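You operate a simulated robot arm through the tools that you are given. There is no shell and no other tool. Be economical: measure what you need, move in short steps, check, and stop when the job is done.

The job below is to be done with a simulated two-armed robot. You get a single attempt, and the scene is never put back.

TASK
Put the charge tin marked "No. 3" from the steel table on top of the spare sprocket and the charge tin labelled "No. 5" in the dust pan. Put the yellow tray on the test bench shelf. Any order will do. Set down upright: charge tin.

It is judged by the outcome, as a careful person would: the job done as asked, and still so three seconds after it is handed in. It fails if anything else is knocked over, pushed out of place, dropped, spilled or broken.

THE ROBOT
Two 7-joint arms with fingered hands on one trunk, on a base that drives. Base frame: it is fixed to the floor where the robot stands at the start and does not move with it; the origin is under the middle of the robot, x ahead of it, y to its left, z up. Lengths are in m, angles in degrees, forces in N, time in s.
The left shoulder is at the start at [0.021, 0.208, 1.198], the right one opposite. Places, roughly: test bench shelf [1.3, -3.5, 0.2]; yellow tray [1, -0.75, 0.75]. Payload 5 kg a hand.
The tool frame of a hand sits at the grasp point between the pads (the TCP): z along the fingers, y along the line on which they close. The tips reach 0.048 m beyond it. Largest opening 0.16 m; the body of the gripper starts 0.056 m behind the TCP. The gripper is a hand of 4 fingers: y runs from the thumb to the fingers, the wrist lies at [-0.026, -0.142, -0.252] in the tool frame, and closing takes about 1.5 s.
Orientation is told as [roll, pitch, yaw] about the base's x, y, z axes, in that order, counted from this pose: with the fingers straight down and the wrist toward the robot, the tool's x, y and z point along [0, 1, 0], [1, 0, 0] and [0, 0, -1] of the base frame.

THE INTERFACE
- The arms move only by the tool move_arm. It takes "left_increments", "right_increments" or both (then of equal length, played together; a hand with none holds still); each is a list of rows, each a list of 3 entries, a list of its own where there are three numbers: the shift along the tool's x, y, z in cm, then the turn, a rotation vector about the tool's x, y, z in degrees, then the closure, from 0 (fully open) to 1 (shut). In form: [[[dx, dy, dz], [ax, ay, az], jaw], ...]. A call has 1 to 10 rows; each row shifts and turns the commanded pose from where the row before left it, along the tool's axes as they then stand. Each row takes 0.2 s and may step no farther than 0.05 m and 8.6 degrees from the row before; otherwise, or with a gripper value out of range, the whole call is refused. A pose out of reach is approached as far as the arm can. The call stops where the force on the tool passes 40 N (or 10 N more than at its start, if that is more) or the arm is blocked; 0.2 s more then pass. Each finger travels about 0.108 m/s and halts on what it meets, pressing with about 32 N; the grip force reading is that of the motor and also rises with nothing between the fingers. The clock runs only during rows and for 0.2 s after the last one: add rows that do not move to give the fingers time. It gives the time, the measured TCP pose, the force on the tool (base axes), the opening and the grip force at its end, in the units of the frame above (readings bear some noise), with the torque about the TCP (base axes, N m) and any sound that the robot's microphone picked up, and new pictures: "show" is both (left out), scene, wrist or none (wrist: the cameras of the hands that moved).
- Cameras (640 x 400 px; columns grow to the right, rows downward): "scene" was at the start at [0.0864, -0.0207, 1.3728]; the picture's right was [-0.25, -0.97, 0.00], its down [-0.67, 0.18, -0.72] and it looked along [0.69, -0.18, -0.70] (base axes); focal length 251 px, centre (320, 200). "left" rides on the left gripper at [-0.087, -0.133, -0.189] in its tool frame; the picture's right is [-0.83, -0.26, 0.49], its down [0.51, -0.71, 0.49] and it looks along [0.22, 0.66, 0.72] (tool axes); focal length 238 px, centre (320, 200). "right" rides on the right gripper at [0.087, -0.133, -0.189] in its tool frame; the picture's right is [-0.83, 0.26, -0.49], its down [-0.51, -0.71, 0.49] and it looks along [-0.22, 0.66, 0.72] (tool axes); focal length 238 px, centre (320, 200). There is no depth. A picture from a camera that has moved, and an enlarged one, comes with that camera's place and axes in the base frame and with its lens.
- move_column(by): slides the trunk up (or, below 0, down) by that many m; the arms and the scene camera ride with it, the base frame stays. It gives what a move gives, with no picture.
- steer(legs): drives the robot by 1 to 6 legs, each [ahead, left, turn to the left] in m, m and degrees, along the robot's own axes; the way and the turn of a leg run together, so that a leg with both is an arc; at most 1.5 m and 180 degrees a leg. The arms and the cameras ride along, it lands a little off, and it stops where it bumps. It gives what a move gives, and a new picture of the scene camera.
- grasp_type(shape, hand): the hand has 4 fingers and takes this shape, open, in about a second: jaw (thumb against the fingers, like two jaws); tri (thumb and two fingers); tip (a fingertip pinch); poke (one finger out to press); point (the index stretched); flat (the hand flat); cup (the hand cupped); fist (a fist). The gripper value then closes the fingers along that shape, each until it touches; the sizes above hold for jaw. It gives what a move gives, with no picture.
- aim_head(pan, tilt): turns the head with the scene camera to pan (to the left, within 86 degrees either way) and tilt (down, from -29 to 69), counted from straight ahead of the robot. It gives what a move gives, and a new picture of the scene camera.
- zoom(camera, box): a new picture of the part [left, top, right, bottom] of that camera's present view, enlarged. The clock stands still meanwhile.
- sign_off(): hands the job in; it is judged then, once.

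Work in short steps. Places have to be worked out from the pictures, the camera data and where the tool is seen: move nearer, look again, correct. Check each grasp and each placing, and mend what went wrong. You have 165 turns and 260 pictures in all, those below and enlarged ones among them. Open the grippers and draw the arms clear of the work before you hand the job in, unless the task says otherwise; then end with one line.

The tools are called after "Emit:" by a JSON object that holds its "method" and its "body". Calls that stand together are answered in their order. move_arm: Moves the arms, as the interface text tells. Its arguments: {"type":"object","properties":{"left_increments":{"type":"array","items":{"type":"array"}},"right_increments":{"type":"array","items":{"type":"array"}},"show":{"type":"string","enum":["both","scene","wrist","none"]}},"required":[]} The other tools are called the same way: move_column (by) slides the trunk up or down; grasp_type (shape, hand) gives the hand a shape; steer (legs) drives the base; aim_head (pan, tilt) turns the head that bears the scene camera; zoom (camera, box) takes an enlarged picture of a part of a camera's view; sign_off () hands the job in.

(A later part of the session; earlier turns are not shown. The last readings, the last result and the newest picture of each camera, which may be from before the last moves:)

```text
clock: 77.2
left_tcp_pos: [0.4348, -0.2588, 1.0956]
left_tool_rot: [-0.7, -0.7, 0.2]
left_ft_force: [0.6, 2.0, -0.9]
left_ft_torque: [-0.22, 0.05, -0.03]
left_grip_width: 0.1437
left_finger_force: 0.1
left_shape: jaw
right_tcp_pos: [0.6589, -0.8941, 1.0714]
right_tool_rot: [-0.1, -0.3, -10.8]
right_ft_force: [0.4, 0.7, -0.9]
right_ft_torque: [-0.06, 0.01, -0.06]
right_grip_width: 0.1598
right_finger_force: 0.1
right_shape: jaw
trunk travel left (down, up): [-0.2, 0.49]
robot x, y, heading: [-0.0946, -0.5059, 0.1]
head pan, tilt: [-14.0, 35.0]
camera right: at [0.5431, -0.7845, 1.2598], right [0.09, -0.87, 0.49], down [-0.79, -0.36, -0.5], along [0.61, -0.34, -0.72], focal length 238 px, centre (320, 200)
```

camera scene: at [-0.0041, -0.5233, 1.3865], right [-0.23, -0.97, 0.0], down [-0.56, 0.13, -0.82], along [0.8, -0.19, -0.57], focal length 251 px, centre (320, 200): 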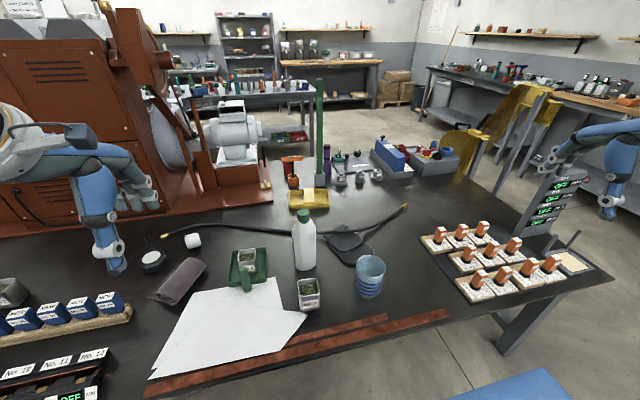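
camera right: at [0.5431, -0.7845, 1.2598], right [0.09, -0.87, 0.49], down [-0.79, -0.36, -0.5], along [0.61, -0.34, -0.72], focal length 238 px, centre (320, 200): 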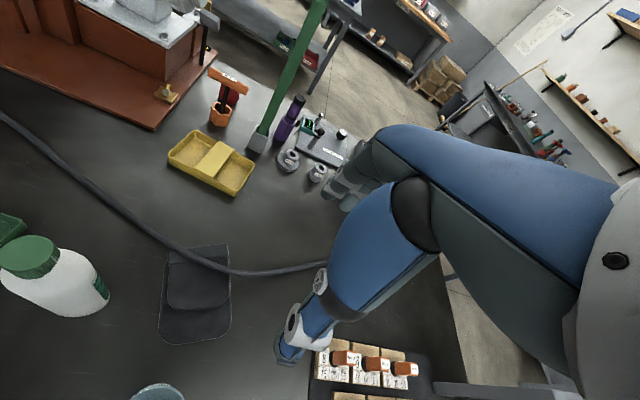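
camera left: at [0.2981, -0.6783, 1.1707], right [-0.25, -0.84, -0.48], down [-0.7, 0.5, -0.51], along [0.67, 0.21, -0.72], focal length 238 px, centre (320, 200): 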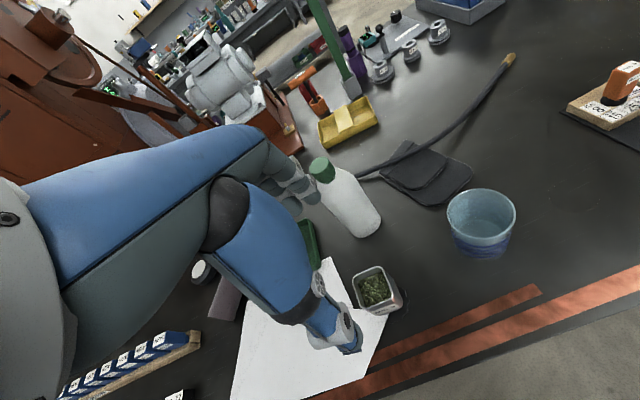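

Emit:
{"method": "zoom", "body": {"camera": "right", "box": [150, 110, 278, 190]}}

```text
5.00 times, centred on (214, 150) of right
camera zoom: at [0.5431, -0.7845, 1.2598], right [0.09, -0.87, 0.49], down [-0.79, -0.36, -0.5], along [0.61, -0.34, -0.72], focal length 1192 px, centre (850, 450)
```

zoom: 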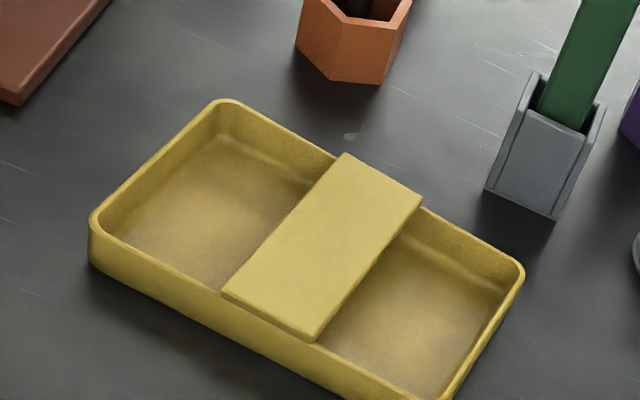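

The tray: centre (1.016, -0.716), yaw −8.5°, 11.5 cm wide. That is far from the robot, so I check how near the table edge the base can come.

Emit:
{"method": "zoom", "body": {"camera": "scene", "box": [220, 300, 380, 400]}}

Emit:
{"method": "aim_head", "body": {"pan": 0, "tilt": 69}}

```text
4.00 times, centred on (300, 350) of scene
camera zoom: at [-0.003, -0.5203, 1.3864], right [-0.23, -0.97, 0.0], down [-0.56, 0.13, -0.82], along [0.8, -0.19, -0.57], focal length 1004 px, centre (400, -400)
```

zoom: 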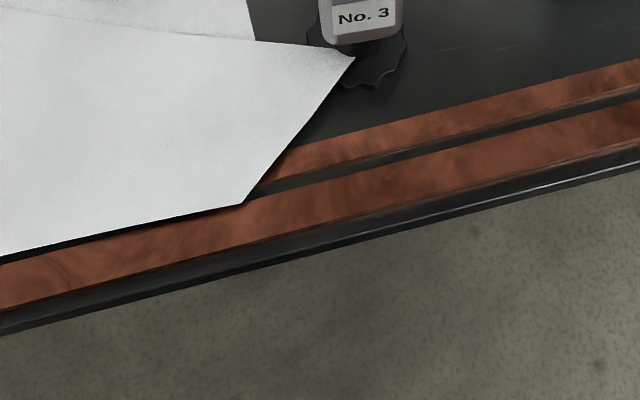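

```text
clock: 78.2
left_tcp_pos: [0.4338, -0.2604, 1.0952]
left_tool_rot: [-0.7, -0.9, 0.3]
left_ft_force: [-0.4, -0.9, 0.1]
left_ft_torque: [0.01, -0.01, 0.02]
left_grip_width: 0.144
left_finger_force: 0.0
left_shape: jaw
right_tcp_pos: [0.6583, -0.8948, 1.0726]
right_tool_rot: [0.2, -0.3, -10.8]
right_ft_force: [0.1, 0.1, 0.1]
right_ft_torque: [0.01, -0.02, -0.01]
right_grip_width: 0.1604
right_finger_force: 0.1
right_shape: jaw
trunk travel left (down, up): [-0.2, 0.49]
robot x, y, heading: [-0.0981, -0.5029, 0.5]
head pan, tilt: [0.0, 68.8]
camera scene: at [-0.0336, -0.5021, 1.3428], right [0.01, -1.0, 0.0], down [-0.93, -0.01, -0.36], along [0.36, 0.0, -0.93], focal length 251 px, centre (320, 200)
```

scene: 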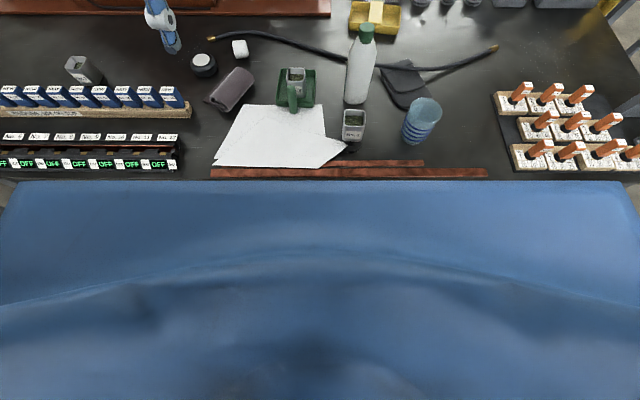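

The table's front edge is at x ≈ 0.30. I'll back off to see whether there is free room under the table for the base.

Emit:
{"method": "steer", "body": {"legs": [[-0.5, 0, 0]]}}

Emit:
{"method": "aim_head", "body": {"pan": 0, "tilt": 40}}

```text
clock: 81.2
left_tcp_pos: [-0.0738, -0.2694, 1.097]
left_tool_rot: [-0.7, -1.0, -0.3]
left_ft_force: [-1.0, -0.8, 0.2]
left_ft_torque: [-0.01, -0.09, 0.04]
left_grip_width: 0.1436
left_finger_force: 0.0
left_shape: jaw
right_tcp_pos: [0.1436, -0.9051, 1.0734]
right_tool_rot: [0.3, -0.6, -11.4]
right_ft_force: [-0.5, 0.0, 0.9]
right_ft_torque: [-0.01, -0.06, 0.02]
right_grip_width: 0.1597
right_finger_force: 0.0
right_shape: jaw
trunk travel left (down, up): [-0.2, 0.49]
robot x, y, heading: [-0.6095, -0.5034, -0.2]
head pan, tilt: [0.0, 68.8]
camera scene: at [-0.5443, -0.5044, 1.3428], right [0.0, -1.0, 0.0], down [-0.93, 0.0, -0.36], along [0.36, 0.0, -0.93], focal length 251 px, centre (320, 200)
```

scene: 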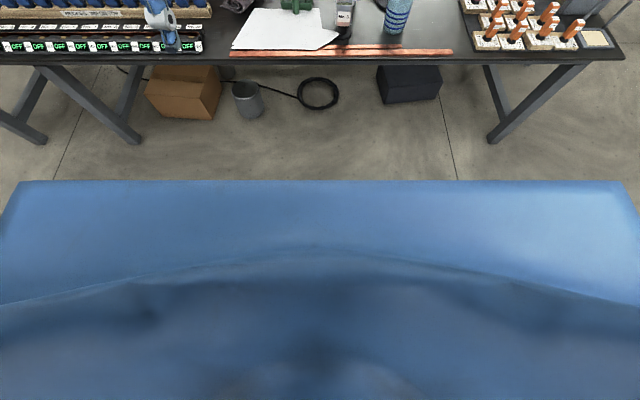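

```text
clock: 82.1
left_tcp_pos: [-0.0726, -0.269, 1.0963]
left_tool_rot: [-0.8, -0.9, -0.5]
left_ft_force: [0.1, 0.0, 0.7]
left_ft_torque: [-0.01, 0.03, 0.0]
left_grip_width: 0.1439
left_finger_force: 0.0
left_shape: jaw
right_tcp_pos: [0.1435, -0.9045, 1.0724]
right_tool_rot: [0.2, -0.5, -11.4]
right_ft_force: [-0.9, 0.4, 0.3]
right_ft_torque: [0.01, 0.0, -0.01]
right_grip_width: 0.1602
right_finger_force: 0.1
right_shape: jaw
trunk travel left (down, up): [-0.2, 0.49]
robot x, y, heading: [-0.6063, -0.5032, -0.2]
head pan, tilt: [0.0, 40.0]
camera scene: at [-0.5145, -0.5044, 1.3788], right [0.0, -1.0, 0.0], down [-0.64, 0.0, -0.77], along [0.77, 0.0, -0.64], focal length 251 px, centre (320, 200)
```

scene: 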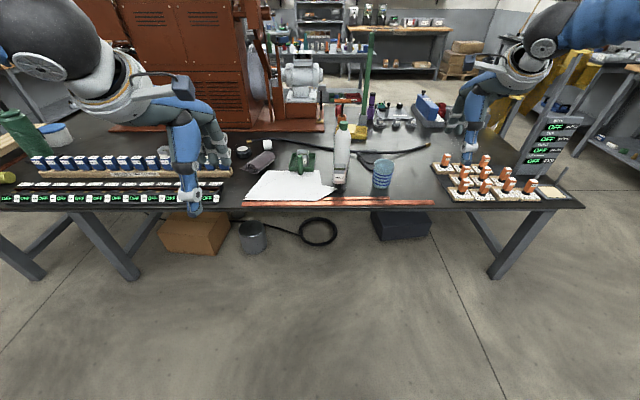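

Only loose items far back under the table, so the base has room. I drive up to x ≈ 0.05.

Emit:
{"method": "steer", "body": {"legs": [[0.5, 0, 0.3], [0.15, 0, 0]]}}

```text
clock: 86.0
left_tcp_pos: [0.5784, -0.2603, 1.0957]
left_tool_rot: [-0.7, -0.9, 0.2]
left_ft_force: [1.5, -0.5, -0.5]
left_ft_torque: [-0.03, 0.15, 0.0]
left_grip_width: 0.1437
left_finger_force: 0.0
left_shape: jaw
right_tcp_pos: [0.8022, -0.8945, 1.071]
right_tool_rot: [0.3, -0.4, -10.8]
right_ft_force: [1.5, -0.4, -2.0]
right_ft_torque: [0.01, 0.12, -0.01]
right_grip_width: 0.1601
right_finger_force: 0.1
right_shape: jaw
trunk travel left (down, up): [-0.2, 0.49]
robot x, y, heading: [0.048, -0.5006, 0.3]
head pan, tilt: [0.0, 40.0]
camera scene: at [0.1403, -0.501, 1.3787], right [0.01, -1.0, 0.0], down [-0.64, -0.01, -0.76], along [0.76, 0.01, -0.64], focal length 251 px, centre (320, 200)
```

scene: 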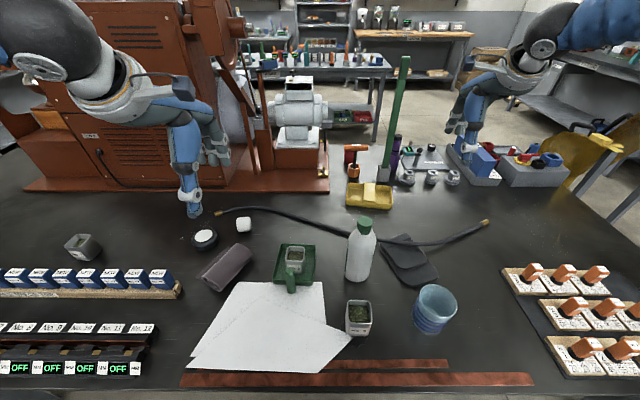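

The base is at x = 0.048 and nothing is disturbed. I shift the right hand sideways in line with the tray, then forward, keeping clear of the green post.

Emit:
{"method": "move_arm", "body": {"right_increments": [[[4.2, 0, 0], [0, 0, -2.3], 0], [[4.2, 0, 0], [0, 0, 0], 0], [[4.2, 0, 0], [0, 0, 0], 0], [[4.2, 0, 0], [0, 0, 0], 0], [[4.1, 0, 0], [0, 0, 0], 0], [[0, 4.5, 0], [0, 0, 0], 0], [[0, 4.5, 0], [0, 0, 0], 0]]}}

Emit:
{"method": "zoom", "body": {"camera": "right", "box": [200, 120, 456, 280]}}

```text
clock: 87.6
left_tcp_pos: [0.5779, -0.2603, 1.0947]
left_tool_rot: [-0.7, -0.8, 0.2]
left_ft_force: [0.6, 1.3, -0.8]
left_ft_torque: [-0.09, 0.02, -0.05]
left_grip_width: 0.1438
left_finger_force: 0.0
left_shape: jaw
right_tcp_pos: [0.9248, -0.7012, 1.0739]
right_tool_rot: [0.1, -0.2, -8.5]
right_ft_force: [-0.2, 0.6, -0.9]
right_ft_torque: [-0.05, 0.07, -0.01]
right_grip_width: 0.16
right_finger_force: 0.1
right_shape: jaw
trunk travel left (down, up): [-0.2, 0.49]
robot x, y, heading: [0.0496, -0.5022, 0.7]
head pan, tilt: [0.0, 40.0]
camera scene: at [0.1394, -0.5002, 1.3787], right [0.01, -1.0, 0.0], down [-0.64, -0.01, -0.77], along [0.77, 0.01, -0.64], focal length 251 px, centre (320, 200)
camera right: at [0.8051, -0.5971, 1.2614], right [0.13, -0.86, 0.49], down [-0.77, -0.4, -0.5], along [0.62, -0.31, -0.72], focal length 238 px, centre (320, 200)
```

scene: 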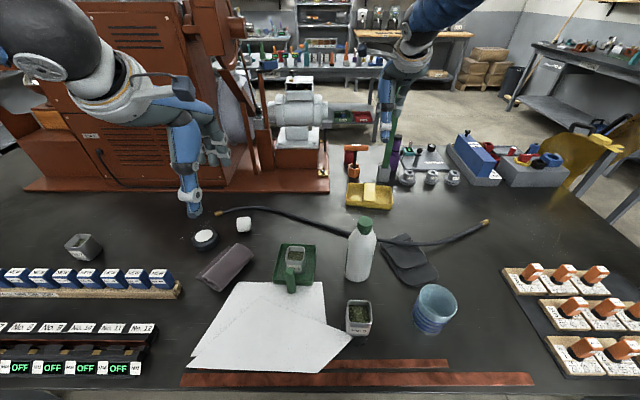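
right: 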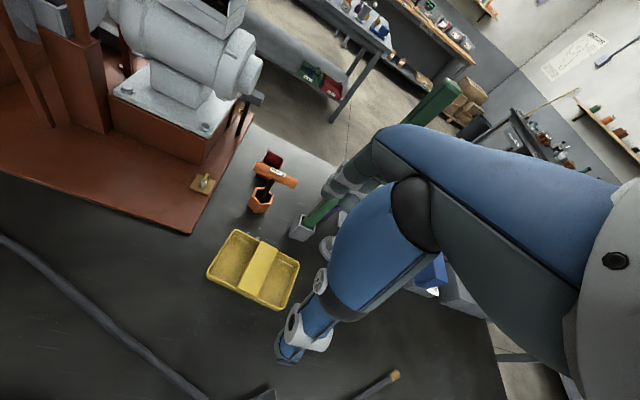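

```text
2.50 times, centred on (328, 200) of right
camera zoom: at [0.8051, -0.5971, 1.2614], right [0.13, -0.86, 0.49], down [-0.77, -0.4, -0.5], along [0.62, -0.31, -0.72], focal length 596 px, centre (300, 200)
```

zoom: 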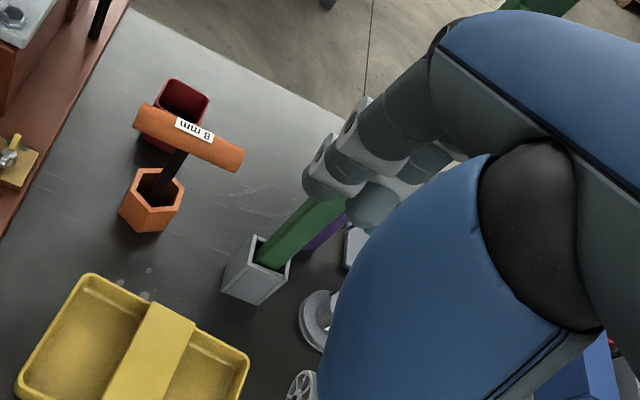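

The post stands close to the right, so I'll grip slightly left of the tray's centre, at (1.019, −0.695). I lower the trunk 0.1 m to gain reach and go forward.

Emit:
{"method": "move_column", "body": {"by": -0.1}}

Emit:
{"method": "move_arm", "body": {"right_increments": [[[1.0, 3.2, 0], [0, 0, 0], 0.08], [[1.0, 3.2, 0], [0, 0, 0], 0.08], [[0, 3.0, 0], [0, 0, 0], 0.08], [[0, 0, 0], [0, 0, 0], 0.08]]}}

```text
clock: 88.9
left_tcp_pos: [0.5774, -0.2601, 0.9955]
left_tool_rot: [-0.7, -0.8, 0.2]
left_ft_force: [0.0, -0.6, 1.1]
left_ft_torque: [0.02, 0.01, -0.01]
left_grip_width: 0.1439
left_finger_force: 0.0
left_shape: jaw
right_tcp_pos: [0.9242, -0.7025, 0.9764]
right_tool_rot: [0.2, -0.6, -8.4]
right_ft_force: [-0.6, 1.1, 0.7]
right_ft_torque: [-0.01, -0.05, -0.03]
right_grip_width: 0.1599
right_finger_force: 0.1
right_shape: jaw
trunk travel left (down, up): [-0.1, 0.59]
robot x, y, heading: [0.0464, -0.5028, 0.3]
head pan, tilt: [0.0, 40.0]
```

```text
clock: 89.9
left_tcp_pos: [0.5761, -0.26, 0.9962]
left_tool_rot: [-0.7, -0.9, 0.2]
left_ft_force: [0.0, 0.3, 1.1]
left_ft_torque: [-0.04, -0.09, 0.02]
left_grip_width: 0.1438
left_finger_force: 0.1
left_shape: jaw
right_tcp_pos: [1.0204, -0.6982, 0.9771]
right_tool_rot: [0.2, -0.6, -8.5]
right_ft_force: [-0.6, -0.9, 1.0]
right_ft_torque: [-0.04, -0.05, 0.02]
right_grip_width: 0.1474
right_finger_force: 0.1
right_shape: jaw
trunk travel left (down, up): [-0.1, 0.59]
robot x, y, heading: [0.0458, -0.5052, 0.5]
head pan, tilt: [0.0, 40.0]
camera scene: at [0.1372, -0.5008, 1.2791], right [0.01, -1.0, 0.0], down [-0.64, -0.01, -0.77], along [0.77, 0.01, -0.64], focal length 251 px, centre (320, 200)
camera right: at [0.8993, -0.5936, 1.1646], right [0.13, -0.86, 0.49], down [-0.77, -0.4, -0.5], along [0.62, -0.31, -0.72], focal length 238 px, centre (320, 200)
```

scene: 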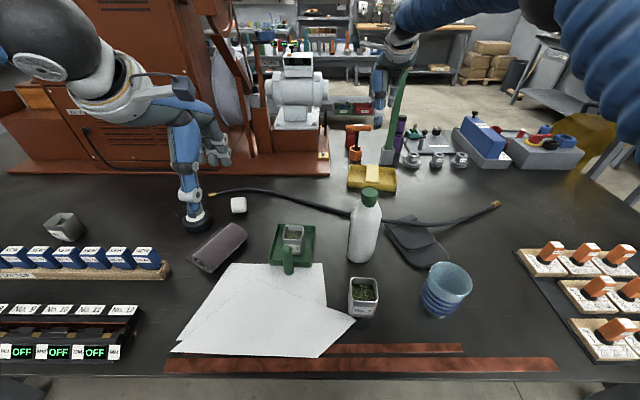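
right: 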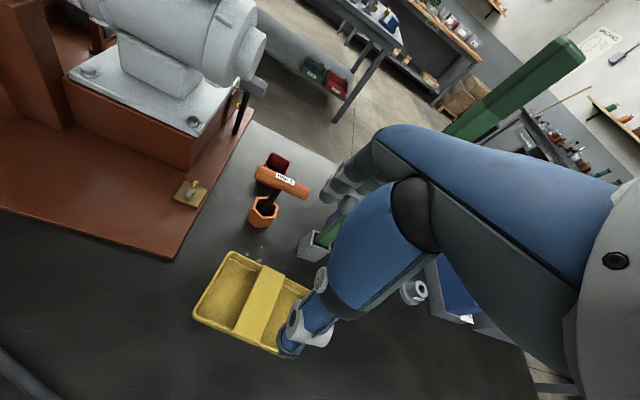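

The hand is over the tray with the post about 4 cm clear. I descend to z ≈ 0.80 and check.

Emit:
{"method": "move_arm", "body": {"right_increments": [[[0, 0, 4.5], [0, 0, 0], 0.08], [[0, 0, 4.5], [0, 0, 0], 0.08], [[0, 0, 4.5], [0, 0, 0], 0.08], [[0, 0, 4], [0, 0, 0], 0.08], [[0, 0, 0], [0, 0, 0], 0.08]]}}

Emit:
{"method": "zoom", "body": {"camera": "right", "box": [200, 120, 456, 280]}}

Emit:
{"method": "zoom", "body": {"camera": "scene", "box": [300, 80, 460, 180]}}

```text
clock: 91.1
left_tcp_pos: [0.5761, -0.2597, 0.9955]
left_tool_rot: [-0.8, -0.9, 0.3]
left_ft_force: [-0.9, -0.4, 0.0]
left_ft_torque: [0.0, -0.05, 0.04]
left_grip_width: 0.1438
left_finger_force: 0.2
left_shape: jaw
right_tcp_pos: [1.0204, -0.6949, 0.7992]
right_tool_rot: [0.2, -0.5, -8.5]
right_ft_force: [-1.0, -0.4, -0.1]
right_ft_torque: [-0.02, -0.04, -0.03]
right_grip_width: 0.1473
right_finger_force: 0.0
right_shape: jaw
trunk travel left (down, up): [-0.1, 0.59]
robot x, y, heading: [0.0475, -0.5021, 0.3]
head pan, tilt: [0.0, 40.0]
camera scene: at [0.1377, -0.5009, 1.279], right [0.01, -1.0, 0.0], down [-0.64, -0.01, -0.77], along [0.77, 0.01, -0.64], focal length 251 px, centre (320, 200)
camera right: at [0.9001, -0.591, 0.9878], right [0.13, -0.86, 0.49], down [-0.77, -0.4, -0.5], along [0.62, -0.31, -0.72], focal length 238 px, centre (320, 200)
```

scene: 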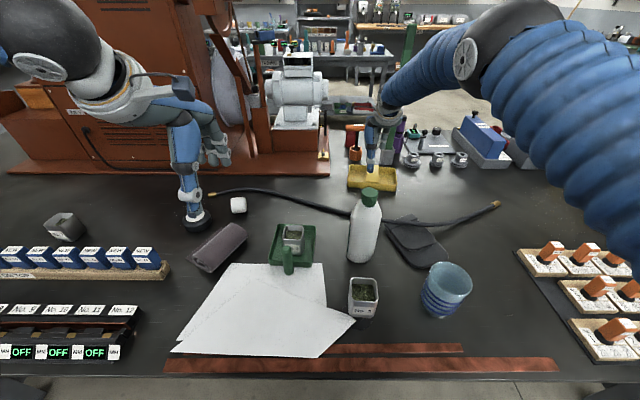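
right: 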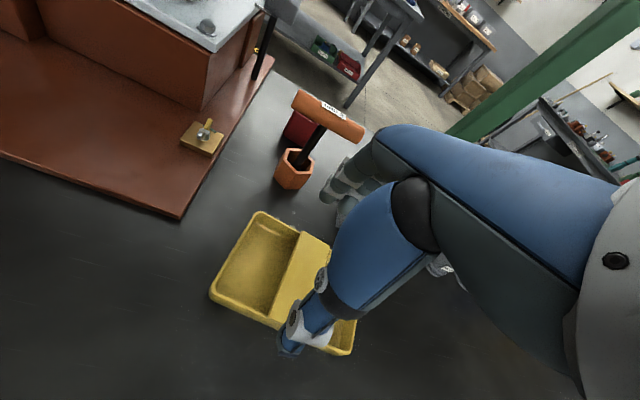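

```text
2.50 times, centred on (328, 200) of right
camera zoom: at [0.9001, -0.591, 0.9878], right [0.13, -0.86, 0.49], down [-0.77, -0.4, -0.5], along [0.62, -0.31, -0.72], focal length 596 px, centre (300, 200)
```

zoom: 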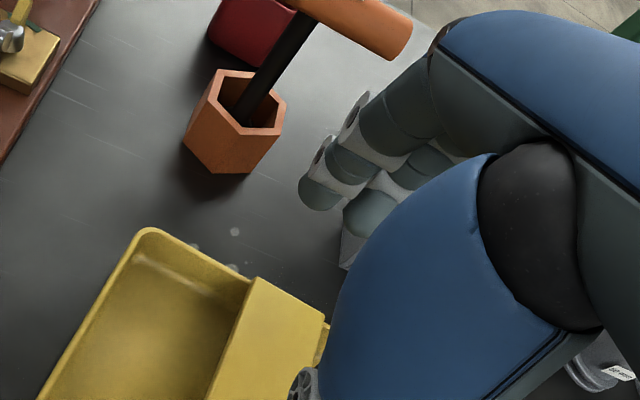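

```text
4.00 times, centred on (380, 130) of scene
camera zoom: at [0.1377, -0.5009, 1.279], right [0.01, -1.0, 0.0], down [-0.64, -0.01, -0.77], along [0.77, 0.01, -0.64], focal length 1004 px, centre (80, 480)
```

zoom: 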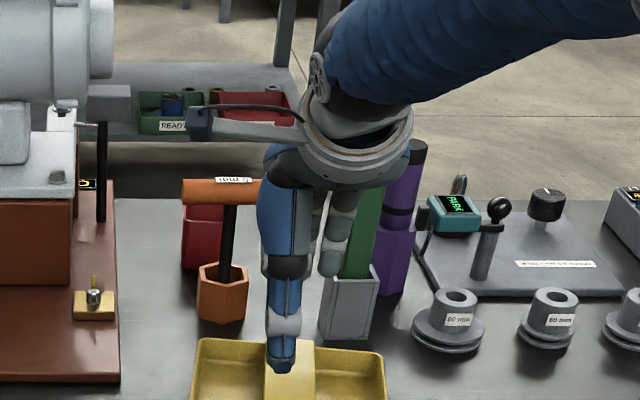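

All clear: the fingertips are beyond the far wall, the thumb in front of the near wall. I lower to z ≈ 0.709 in two steps.

Emit:
{"method": "move_arm", "body": {"right_increments": [[[0, 0, 3], [0, 0, 0], 0.08], [[0, 0, 3], [0, 0, 0], 0.08], [[0, 0, 2], [0, 0, 0], 0.08], [[0, 0, 1], [0, 0, 0], 0.08], [[0, 0, 0], [0, 0, 0], 0.08]]}}

Emit:
{"method": "zoom", "body": {"camera": "right", "box": [200, 120, 456, 280]}}

Emit:
{"method": "zoom", "body": {"camera": "scene", "box": [320, 120, 448, 200]}}

```text
clock: 92.3
left_tcp_pos: [0.5768, -0.2608, 0.9965]
left_tool_rot: [-0.6, -0.8, 0.2]
left_ft_force: [0.6, -0.3, -0.4]
left_ft_torque: [-0.03, -0.03, -0.01]
left_grip_width: 0.1437
left_finger_force: 0.1
left_shape: jaw
right_tcp_pos: [1.0227, -0.6972, 0.7117]
right_tool_rot: [0.2, -0.3, -8.5]
right_ft_force: [0.8, 0.4, -0.4]
right_ft_torque: [0.04, -0.02, 0.01]
right_grip_width: 0.1472
right_finger_force: 0.1
right_shape: jaw
trunk travel left (down, up): [-0.1, 0.59]
robot x, y, heading: [0.0486, -0.5036, 0.5]
head pan, tilt: [0.0, 40.0]
camera scene: at [0.1381, -0.5009, 1.2789], right [0.01, -1.0, 0.0], down [-0.64, -0.01, -0.77], along [0.77, 0.01, -0.64], focal length 251 px, centre (320, 200)
camera right: at [0.9014, -0.5931, 0.8994], right [0.13, -0.86, 0.49], down [-0.77, -0.39, -0.5], along [0.62, -0.31, -0.72], focal length 238 px, centre (320, 200)
```

scene: 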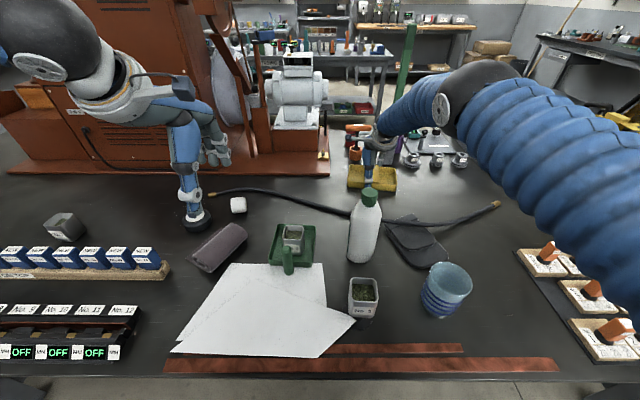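
right: 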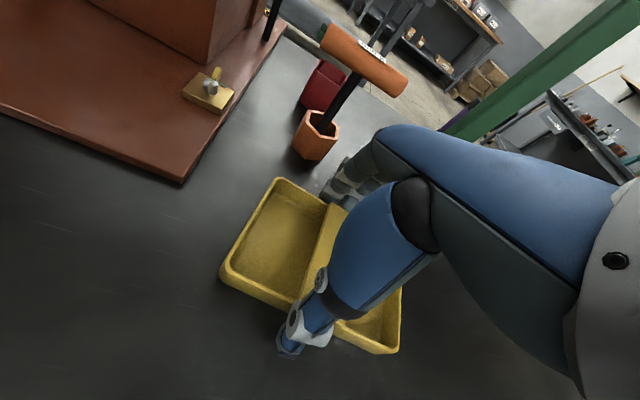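

```text
2.50 times, centred on (328, 200) of right
camera zoom: at [0.9014, -0.5931, 0.8994], right [0.13, -0.86, 0.49], down [-0.77, -0.39, -0.5], along [0.62, -0.31, -0.72], focal length 596 px, centre (300, 200)
```

zoom: 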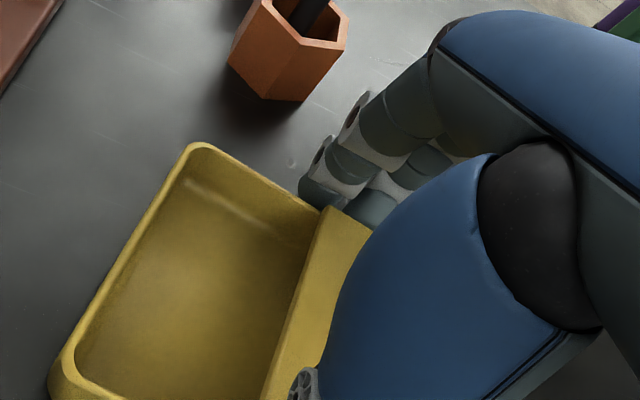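

```text
5.00 times, centred on (384, 160) of scene
camera zoom: at [0.1381, -0.5009, 1.2789], right [0.01, -1.0, 0.0], down [-0.64, -0.01, -0.77], along [0.77, 0.01, -0.64], focal length 1255 px, centre (0, 400)
```

zoom: 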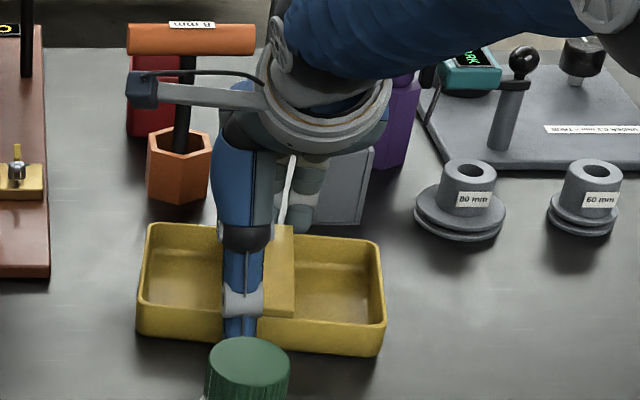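

The fingers straddle the tray's short side. I close the grip.

Emit:
{"method": "move_arm", "body": {"right_increments": [[[0, 0, 0], [0, 0, 0], 0.2], [[0, 0, 0], [0, 0, 0], 0.35], [[0, 0, 0], [0, 0, 0], 0.45], [[0, 0, 0], [0, 0, 0], 0.45], [[0, 0, 0], [0, 0, 0], 0.45], [[0, 0, 0], [0, 0, 0], 0.45]], "show": "wrist"}}

Emit:
{"method": "zoom", "body": {"camera": "scene", "box": [320, 120, 448, 200]}}

```text
clock: 93.7
left_tcp_pos: [0.5769, -0.2599, 0.9958]
left_tool_rot: [-0.7, -0.9, 0.1]
left_ft_force: [0.0, 0.1, -0.4]
left_ft_torque: [-0.03, -0.04, -0.01]
left_grip_width: 0.1438
left_finger_force: 0.1
left_shape: jaw
right_tcp_pos: [1.0225, -0.6967, 0.7114]
right_tool_rot: [0.2, -0.4, -8.5]
right_ft_force: [0.5, -0.7, -0.1]
right_ft_torque: [0.02, 0.01, -0.02]
right_grip_width: 0.1242
right_finger_force: 31.7
right_shape: jaw
trunk travel left (down, up): [-0.1, 0.59]
robot x, y, heading: [0.0465, -0.5045, 0.2]
head pan, tilt: [0.0, 40.0]
camera right: at [0.9016, -0.5931, 0.8992], right [0.13, -0.86, 0.49], down [-0.77, -0.39, -0.5], along [0.62, -0.31, -0.72], focal length 238 px, centre (320, 200)
```

right: 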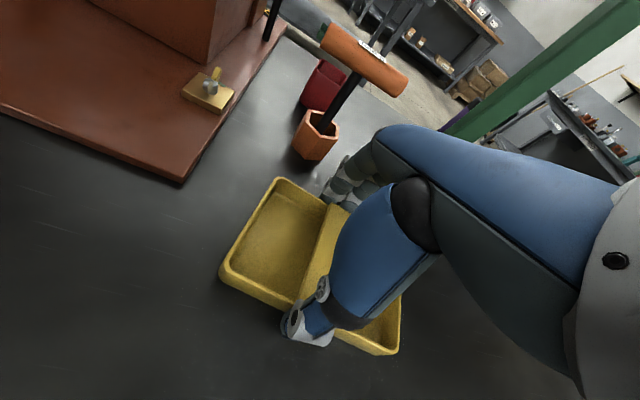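

```text
5.00 times, centred on (384, 160) of scene
camera zoom: at [0.1384, -0.5009, 1.2789], right [0.01, -1.0, 0.0], down [-0.64, -0.01, -0.77], along [0.77, 0.01, -0.64], focal length 1255 px, centre (0, 400)
```

zoom: 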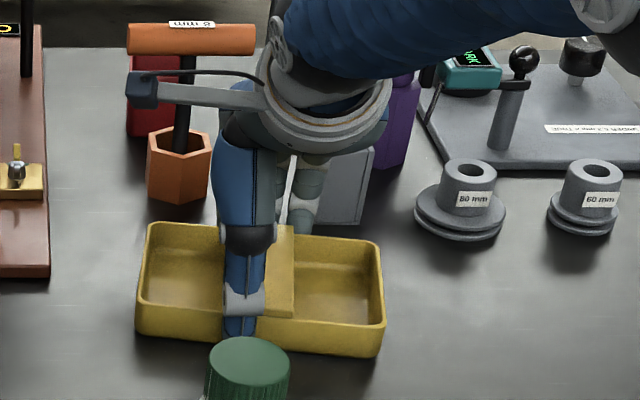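

Gripped at 0.124 m with 32 N. I lift 7 cm straight up and check.

Emit:
{"method": "move_arm", "body": {"right_increments": [[[0, 0, -1], [0, 0, 0], 0.5], [[0, 0, -2], [0, 0, 0], 0.5], [[0, 0, -2], [0, 0, 0], 0.5], [[0, 0, -2], [0, 0, 0], 0.5], [[0, 0, 0], [0, 0, 0], 0.5]]}}

Emit:
{"method": "zoom", "body": {"camera": "scene", "box": [320, 120, 448, 200]}}

```text
clock: 94.9
left_tcp_pos: [0.577, -0.2609, 0.9947]
left_tool_rot: [-0.7, -0.8, 0.2]
left_ft_force: [0.8, 0.2, -0.7]
left_ft_torque: [0.02, 0.01, -0.02]
left_grip_width: 0.1439
left_finger_force: 0.0
left_shape: jaw
right_tcp_pos: [1.0215, -0.6942, 0.7797]
right_tool_rot: [0.3, -0.5, -8.6]
right_ft_force: [-0.4, 0.4, -2.4]
right_ft_torque: [0.05, 0.03, -0.03]
right_grip_width: 0.1241
right_finger_force: 31.5
right_shape: jaw
trunk travel left (down, up): [-0.1, 0.59]
robot x, y, heading: [0.0461, -0.4991, 0.6]
head pan, tilt: [0.0, 40.0]
camera scene: at [0.1388, -0.501, 1.2788], right [0.01, -1.0, 0.0], down [-0.64, -0.01, -0.77], along [0.77, 0.01, -0.64], focal length 251 px, centre (320, 200)
camera right: at [0.9028, -0.5901, 0.9683], right [0.13, -0.86, 0.49], down [-0.77, -0.39, -0.5], along [0.62, -0.31, -0.72], focal length 238 px, centre (320, 200)
```

scene: 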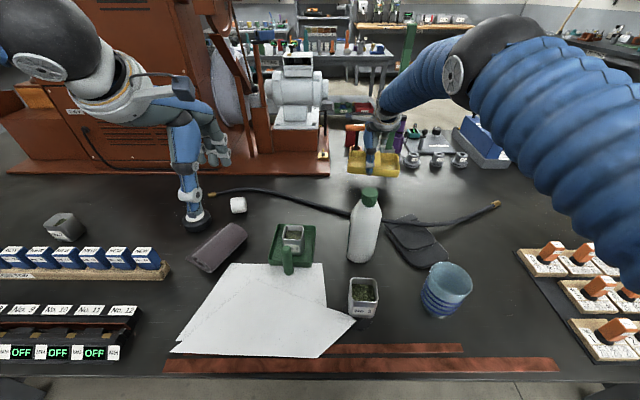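
right: 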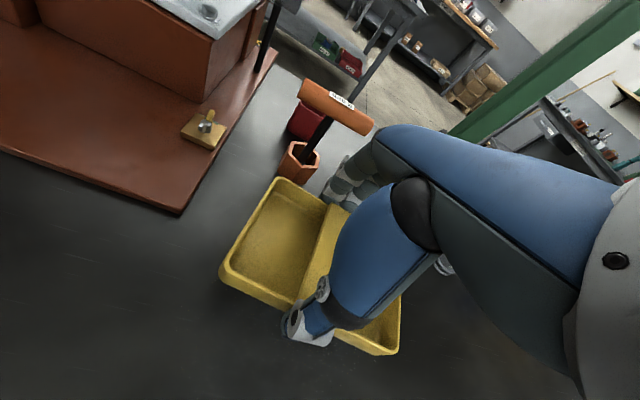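

```text
5.00 times, centred on (384, 160) of scene
camera zoom: at [0.1388, -0.501, 1.2788], right [0.01, -1.0, 0.0], down [-0.64, -0.01, -0.77], along [0.77, 0.01, -0.64], focal length 1255 px, centre (0, 400)
```

zoom: 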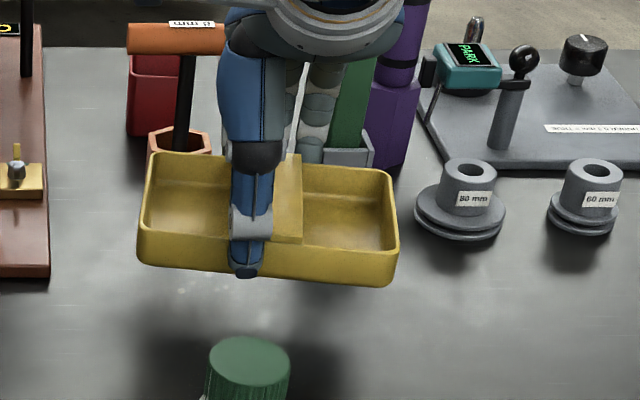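

The tray hangs securely. I raise it higher, raise the trunk too, and then draw it back toward the robot.

Emit:
{"method": "move_arm", "body": {"right_increments": [[[0, 0, -4], [0, 0, 0], 0.5], [[0, 0, -4], [0, 0, 0], 0.5], [[0, 0, -4], [0, 0, 0], 0.5], [[0, 0, -4], [0, 0, 0], 0.5], [[0, 0, 0], [0, 0, 0], 0.5]], "show": "none"}}

Emit:
{"method": "move_column", "body": {"by": 0.1}}

Emit:
{"method": "move_arm", "body": {"right_increments": [[[0, -4, 0], [0, 0, 0], 0.5], [[0, -4, 0], [0, 0, 0], 0.5], [[0, -4, 0], [0, 0, 0], 0.5], [[0, -4, 0], [0, 0, 0], 0.5], [[0, -4, 0], [0, 0, 0], 0.5], [[0, -4, 0], [0, 0, 0], 0.5], [[0, -4, 0], [0, 0, 0], 0.5], [[0, 0, 0], [0, 0, 0], 0.5]]}}

```text
clock: 96.1
left_tcp_pos: [0.5786, -0.2606, 0.9946]
left_tool_rot: [-0.6, -0.8, 0.1]
left_ft_force: [0.7, 0.5, -0.3]
left_ft_torque: [-0.01, 0.03, 0.02]
left_grip_width: 0.144
left_finger_force: 0.0
left_shape: jaw
right_tcp_pos: [1.0226, -0.6926, 0.9414]
right_tool_rot: [0.1, -0.3, -8.5]
right_ft_force: [0.6, -0.2, -1.3]
right_ft_torque: [0.05, 0.01, -0.03]
right_grip_width: 0.1238
right_finger_force: 31.4
right_shape: jaw
trunk travel left (down, up): [-0.1, 0.59]
robot x, y, heading: [0.0459, -0.5022, 0.2]
head pan, tilt: [0.0, 40.0]
```

```text
clock: 97.5
left_tcp_pos: [0.5769, -0.2612, 1.0956]
left_tool_rot: [-0.7, -0.8, 0.2]
left_ft_force: [0.8, 0.2, -0.3]
left_ft_torque: [0.03, -0.01, 0.0]
left_grip_width: 0.1439
left_finger_force: 0.0
left_shape: jaw
right_tcp_pos: [1.0224, -0.6928, 1.0401]
right_tool_rot: [0.2, -0.3, -8.4]
right_ft_force: [0.0, -0.7, -1.3]
right_ft_torque: [0.0, -0.01, 0.02]
right_grip_width: 0.1243
right_finger_force: 32.1
right_shape: jaw
trunk travel left (down, up): [-0.2, 0.49]
robot x, y, heading: [0.0474, -0.5014, 0.6]
head pan, tilt: [0.0, 40.0]
```

```text
clock: 99.3
left_tcp_pos: [0.5787, -0.2617, 1.0948]
left_tool_rot: [-0.7, -0.8, 0.2]
left_ft_force: [0.6, -0.1, -0.5]
left_ft_torque: [0.01, 0.03, 0.0]
left_grip_width: 0.1439
left_finger_force: 0.0
left_shape: jaw
right_tcp_pos: [0.7469, -0.651, 1.0367]
right_tool_rot: [0.2, -0.4, -8.4]
right_ft_force: [0.3, 0.4, -2.3]
right_ft_torque: [0.03, 0.07, 0.0]
right_grip_width: 0.1242
right_finger_force: 31.8
right_shape: jaw
trunk travel left (down, up): [-0.2, 0.49]
robot x, y, heading: [0.046, -0.5028, 0.6]
head pan, tilt: [0.0, 40.0]
camera scene: at [0.1394, -0.5011, 1.3787], right [0.01, -1.0, 0.0], down [-0.64, -0.01, -0.77], along [0.77, 0.01, -0.64], focal length 251 px, centre (320, 200)
camera right: at [0.6269, -0.5471, 1.225], right [0.13, -0.86, 0.49], down [-0.77, -0.39, -0.5], along [0.62, -0.31, -0.72], focal length 238 px, centre (320, 200)
```

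scene: 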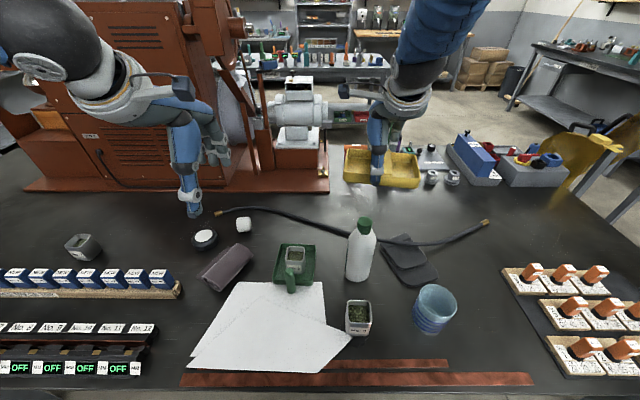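
right: 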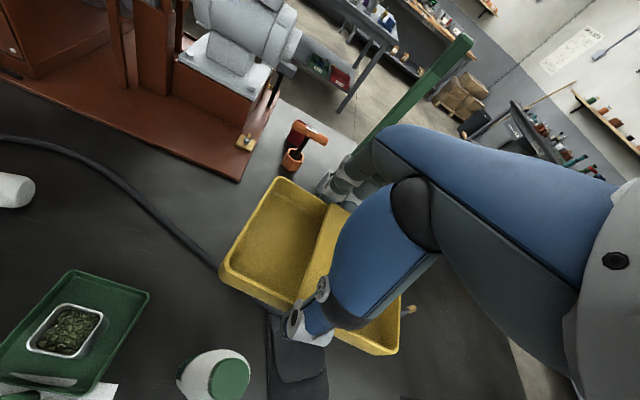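

Nothing disturbed. Now I back away from the table and turn right toward the bench, then look.

Emit:
{"method": "steer", "body": {"legs": [[-0.75, 0, 0], [0, 0, -90]]}}

Emit:
{"method": "aim_head", "body": {"pan": 25, "tilt": 20}}

```text
clock: 102.9
left_tcp_pos: [-0.09, -0.2657, 1.0935]
left_tool_rot: [-0.9, -0.8, -0.1]
left_ft_force: [1.8, 0.6, -1.3]
left_ft_torque: [-0.04, 0.21, -0.04]
left_grip_width: 0.144
left_finger_force: 0.1
left_shape: jaw
right_tcp_pos: [0.0794, -0.6562, 1.0384]
right_tool_rot: [0.2, -0.4, -8.7]
right_ft_force: [1.9, -0.4, -2.3]
right_ft_torque: [0.03, 0.17, 0.05]
right_grip_width: 0.1243
right_finger_force: 32.3
right_shape: jaw
trunk travel left (down, up): [-0.2, 0.49]
robot x, y, heading: [-0.6237, -0.5055, 0.5]
head pan, tilt: [0.0, 40.0]
stopped in leg 1: the robot was blocked; the commanded pose is now the measured one
camera scene: at [-0.5288, -0.5043, 1.3785], right [0.01, -1.0, 0.0], down [-0.65, 0.0, -0.76], along [0.76, 0.0, -0.65], focal length 251 px, centre (320, 200)
```

scene: 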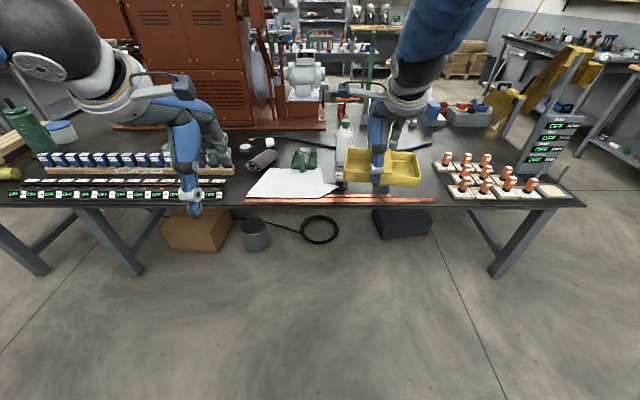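

```text
clock: 103.8
left_tcp_pos: [-0.0926, -0.2664, 1.0972]
left_tool_rot: [-0.6, -1.0, -0.2]
left_ft_force: [-0.1, 0.0, -0.1]
left_ft_torque: [-0.02, 0.06, 0.02]
left_grip_width: 0.1441
left_finger_force: 0.0
left_shape: jaw
right_tcp_pos: [0.0769, -0.6557, 1.0402]
right_tool_rot: [0.2, -0.6, -8.7]
right_ft_force: [0.4, -0.2, -1.7]
right_ft_torque: [-0.01, 0.05, -0.03]
right_grip_width: 0.1239
right_finger_force: 31.7
right_shape: jaw
trunk travel left (down, up): [-0.2, 0.49]
robot x, y, heading: [-0.6265, -0.5082, 0.4]
head pan, tilt: [25.0, 20.0]
camera scene: at [-0.533, -0.4653, 1.4101], right [0.43, -0.9, 0.0], down [-0.31, -0.15, -0.94], along [0.85, 0.4, -0.34], focal length 251 px, centre (320, 200)
```

scene: 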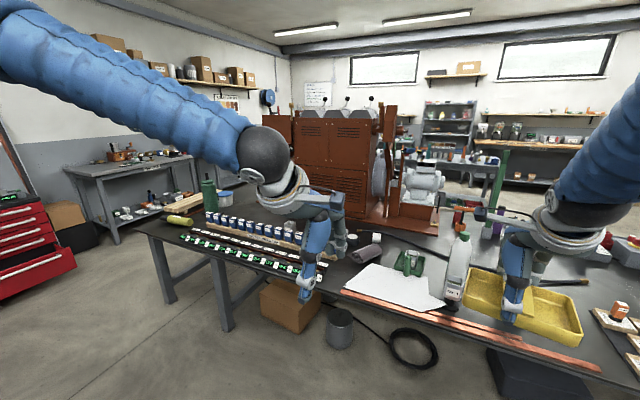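

Something behind blocked the base at x = −0.62. I look to both sides/behind before turning.

Emit:
{"method": "aim_head", "body": {"pan": -86, "tilt": 20}}

Emit:
{"method": "aim_head", "body": {"pan": 86, "tilt": 25}}

```text
clock: 105.7
left_tcp_pos: [-0.0939, -0.2666, 1.0971]
left_tool_rot: [-0.7, -1.0, -0.1]
left_ft_force: [-0.9, 0.2, -0.4]
left_ft_torque: [-0.01, -0.02, 0.01]
left_grip_width: 0.144
left_finger_force: 0.0
left_shape: jaw
right_tcp_pos: [0.0761, -0.6559, 1.0406]
right_tool_rot: [0.1, -0.8, -8.6]
right_ft_force: [0.2, 0.8, -1.6]
right_ft_torque: [0.0, 0.01, 0.0]
right_grip_width: 0.1242
right_finger_force: 31.5
right_shape: jaw
trunk travel left (down, up): [-0.2, 0.49]
robot x, y, heading: [-0.6287, -0.506, 0.5]
head pan, tilt: [-85.9, 20.0]
camera scene: at [-0.6108, -0.5981, 1.4103], right [-1.0, -0.08, 0.0], down [-0.03, 0.34, -0.94], along [0.07, -0.94, -0.34], focal length 251 px, centre (320, 200)
```

scene: 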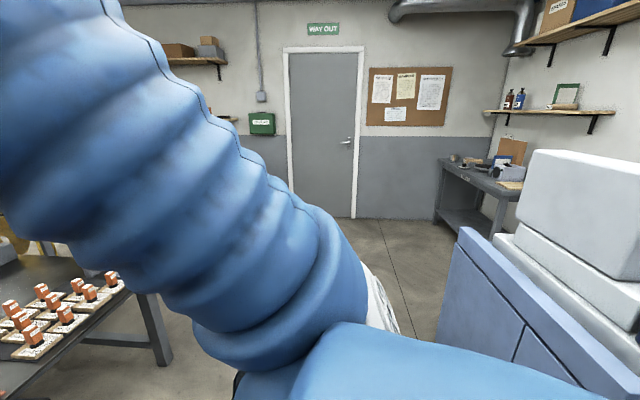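

```text
clock: 108.3
left_tcp_pos: [-0.0945, -0.2662, 1.0978]
left_tool_rot: [-0.7, -1.0, -0.1]
left_ft_force: [0.2, -0.6, -0.2]
left_ft_torque: [-0.03, -0.01, 0.0]
left_grip_width: 0.1441
left_finger_force: 0.1
left_shape: jaw
right_tcp_pos: [0.0758, -0.6555, 1.0401]
right_tool_rot: [0.2, -0.6, -8.8]
right_ft_force: [0.4, 0.8, -1.5]
right_ft_torque: [0.03, -0.01, -0.01]
right_grip_width: 0.124
right_finger_force: 31.5
right_shape: jaw
trunk travel left (down, up): [-0.2, 0.49]
robot x, y, heading: [-0.6264, -0.5073, 0.3]
head pan, tilt: [85.9, 25.0]
camera scene: at [-0.612, -0.4133, 1.4022], right [1.0, -0.07, 0.0], down [-0.03, -0.42, -0.91], along [0.06, 0.9, -0.42], focal length 251 px, centre (320, 200)
```

scene: 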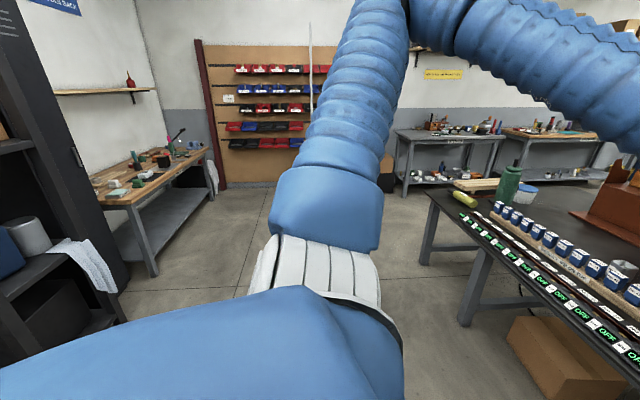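

A machine stands behind me. I go forward a bit, then strafe right along the aisle past the table's end, with the tray held well above everything.

Emit:
{"method": "steer", "body": {"legs": [[0.22, 0, 0], [0, -1.0, 0], [0, -0.85, 0]]}}

Emit:
{"method": "aim_head", "body": {"pan": -45, "tilt": 25}}

```text
clock: 118.8
left_tcp_pos: [0.1384, -2.0919, 1.0968]
left_tool_rot: [-0.7, -0.9, 0.6]
left_ft_force: [0.0, -0.5, -0.5]
left_ft_torque: [0.04, 0.02, -0.01]
left_grip_width: 0.1435
left_finger_force: 0.0
left_shape: jaw
right_tcp_pos: [0.3124, -2.4791, 1.0401]
right_tool_rot: [0.2, -0.6, -7.9]
right_ft_force: [0.1, -1.5, -1.6]
right_ft_torque: [0.06, 0.02, 0.01]
right_grip_width: 0.1243
right_finger_force: 31.7
right_shape: jaw
trunk travel left (down, up): [-0.2, 0.49]
robot x, y, heading: [-0.3914, -2.3399, 0.8]
head pan, tilt: [85.9, 25.0]
camera scene: at [-0.379, -2.2456, 1.4023], right [1.0, -0.05, 0.0], down [-0.02, -0.42, -0.91], along [0.05, 0.91, -0.42], focal length 251 px, centre (320, 200)
```

scene: 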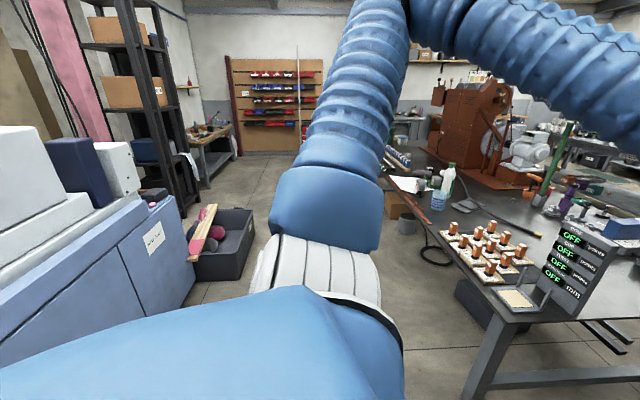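

```text
clock: 120.9
left_tcp_pos: [0.1379, -2.0912, 1.0973]
left_tool_rot: [-0.7, -1.0, 0.6]
left_ft_force: [-0.3, -0.3, 0.3]
left_ft_torque: [-0.01, 0.01, 0.0]
left_grip_width: 0.1436
left_finger_force: 0.0
left_shape: jaw
right_tcp_pos: [0.3123, -2.4792, 1.0415]
right_tool_rot: [0.1, -0.7, -7.9]
right_ft_force: [0.1, 0.0, -1.5]
right_ft_torque: [0.0, 0.02, -0.02]
right_grip_width: 0.124
right_finger_force: 32.1
right_shape: jaw
trunk travel left (down, up): [-0.2, 0.49]
robot x, y, heading: [-0.3884, -2.3352, 1.0]
head pan, tilt: [-45.0, 25.0]
camera scene: at [-0.3175, -2.4009, 1.4022], right [-0.69, -0.72, 0.0], down [-0.3, 0.29, -0.91], along [0.65, -0.63, -0.42], focal length 251 px, centre (320, 200)
```

scene: 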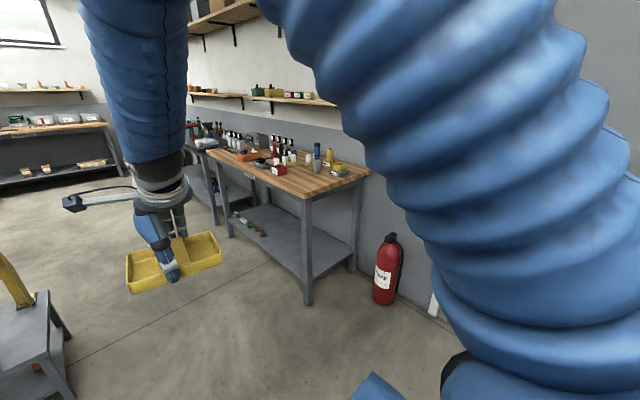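

The bench is clear to see: front at y ≈ −3.24, legs at x 0.67 and 1.83, shelf near z 0.2, with small items at its far-left end only. I pull the tray in a little and turn to face the bench.

Emit:
{"method": "move_arm", "body": {"right_increments": [[[0, -4, 0], [0, 0, 0], 0.5], [[0, -4, 0], [0, 0, 0], 0.5], [[0, -4, 0], [0, 0, 0], 0.5], [[0, -3, 0], [0, 0, 0], 0.5]], "show": "none"}}

Emit:
{"method": "steer", "body": {"legs": [[0, -0.15, 0], [0, 0, -91]]}}

Emit:
{"method": "aim_head", "body": {"pan": 40, "tilt": 35}}

```text
clock: 121.9
left_tcp_pos: [0.1365, -2.091, 1.098]
left_tool_rot: [-0.7, -1.0, 0.7]
left_ft_force: [0.8, -0.3, 0.1]
left_ft_torque: [0.01, -0.01, -0.02]
left_grip_width: 0.1439
left_finger_force: 0.1
left_shape: jaw
right_tcp_pos: [0.1629, -2.4583, 1.0391]
right_tool_rot: [0.2, -0.8, -7.9]
right_ft_force: [0.5, 0.1, -0.8]
right_ft_torque: [-0.01, 0.01, -0.01]
right_grip_width: 0.124
right_finger_force: 32.1
right_shape: jaw
trunk travel left (down, up): [-0.2, 0.49]
robot x, y, heading: [-0.3924, -2.3379, 1.2]
head pan, tilt: [-45.0, 25.0]
```

```text
clock: 127.2
left_tcp_pos: [-0.1378, -3.0187, 1.0967]
left_tool_rot: [-0.7, -1.0, -89.0]
left_ft_force: [0.0, -0.3, -0.8]
left_ft_torque: [0.03, -0.04, -0.03]
left_grip_width: 0.144
left_finger_force: 0.1
left_shape: jaw
right_tcp_pos: [-0.5065, -3.047, 1.0368]
right_tool_rot: [0.3, -0.5, -97.6]
right_ft_force: [-0.1, 0.0, -1.2]
right_ft_torque: [0.01, -0.05, -0.01]
right_grip_width: 0.1241
right_finger_force: 32.1
right_shape: jaw
trunk travel left (down, up): [-0.2, 0.49]
robot x, y, heading: [-0.3872, -2.4976, -88.5]
head pan, tilt: [-45.0, 25.0]
camera scene: at [-0.4545, -2.5694, 1.4022], right [-0.72, 0.69, 0.0], down [0.29, 0.31, -0.91], along [-0.62, -0.66, -0.42], focal length 251 px, centre (320, 200)
```

scene: 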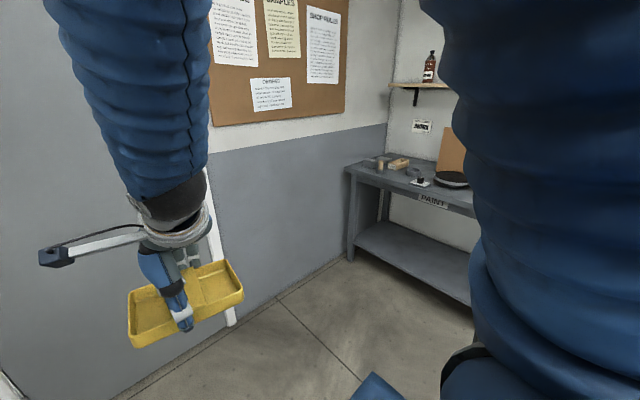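

```text
clock: 128.7
left_tcp_pos: [-0.1383, -3.0194, 1.0979]
left_tool_rot: [-0.7, -0.8, -89.0]
left_ft_force: [0.8, 0.6, -0.2]
left_ft_torque: [-0.02, 0.0, -0.02]
left_grip_width: 0.144
left_finger_force: 0.1
left_shape: jaw
right_tcp_pos: [-0.5044, -3.0472, 1.0382]
right_tool_rot: [0.2, -0.6, -97.6]
right_ft_force: [-0.3, 0.4, -0.8]
right_ft_torque: [0.0, -0.02, 0.02]
right_grip_width: 0.1239
right_finger_force: 32.0
right_shape: jaw
trunk travel left (down, up): [-0.2, 0.49]
robot x, y, heading: [-0.385, -2.4906, -88.6]
head pan, tilt: [40.0, 35.0]
camera scene: at [-0.3326, -2.5687, 1.3864], right [-0.75, -0.66, 0.0], down [-0.38, 0.43, -0.82], along [0.54, -0.61, -0.57], focal length 251 px, centre (320, 200)
```

scene: 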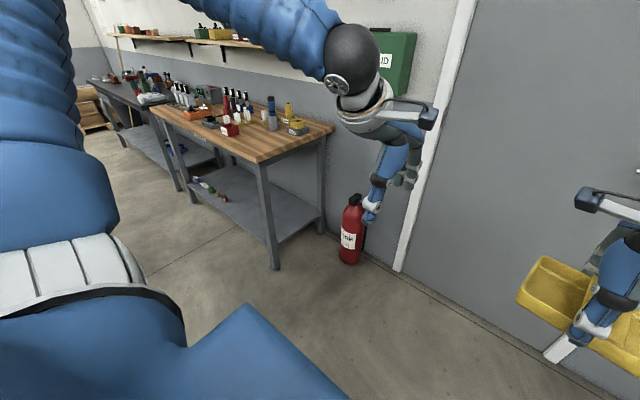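

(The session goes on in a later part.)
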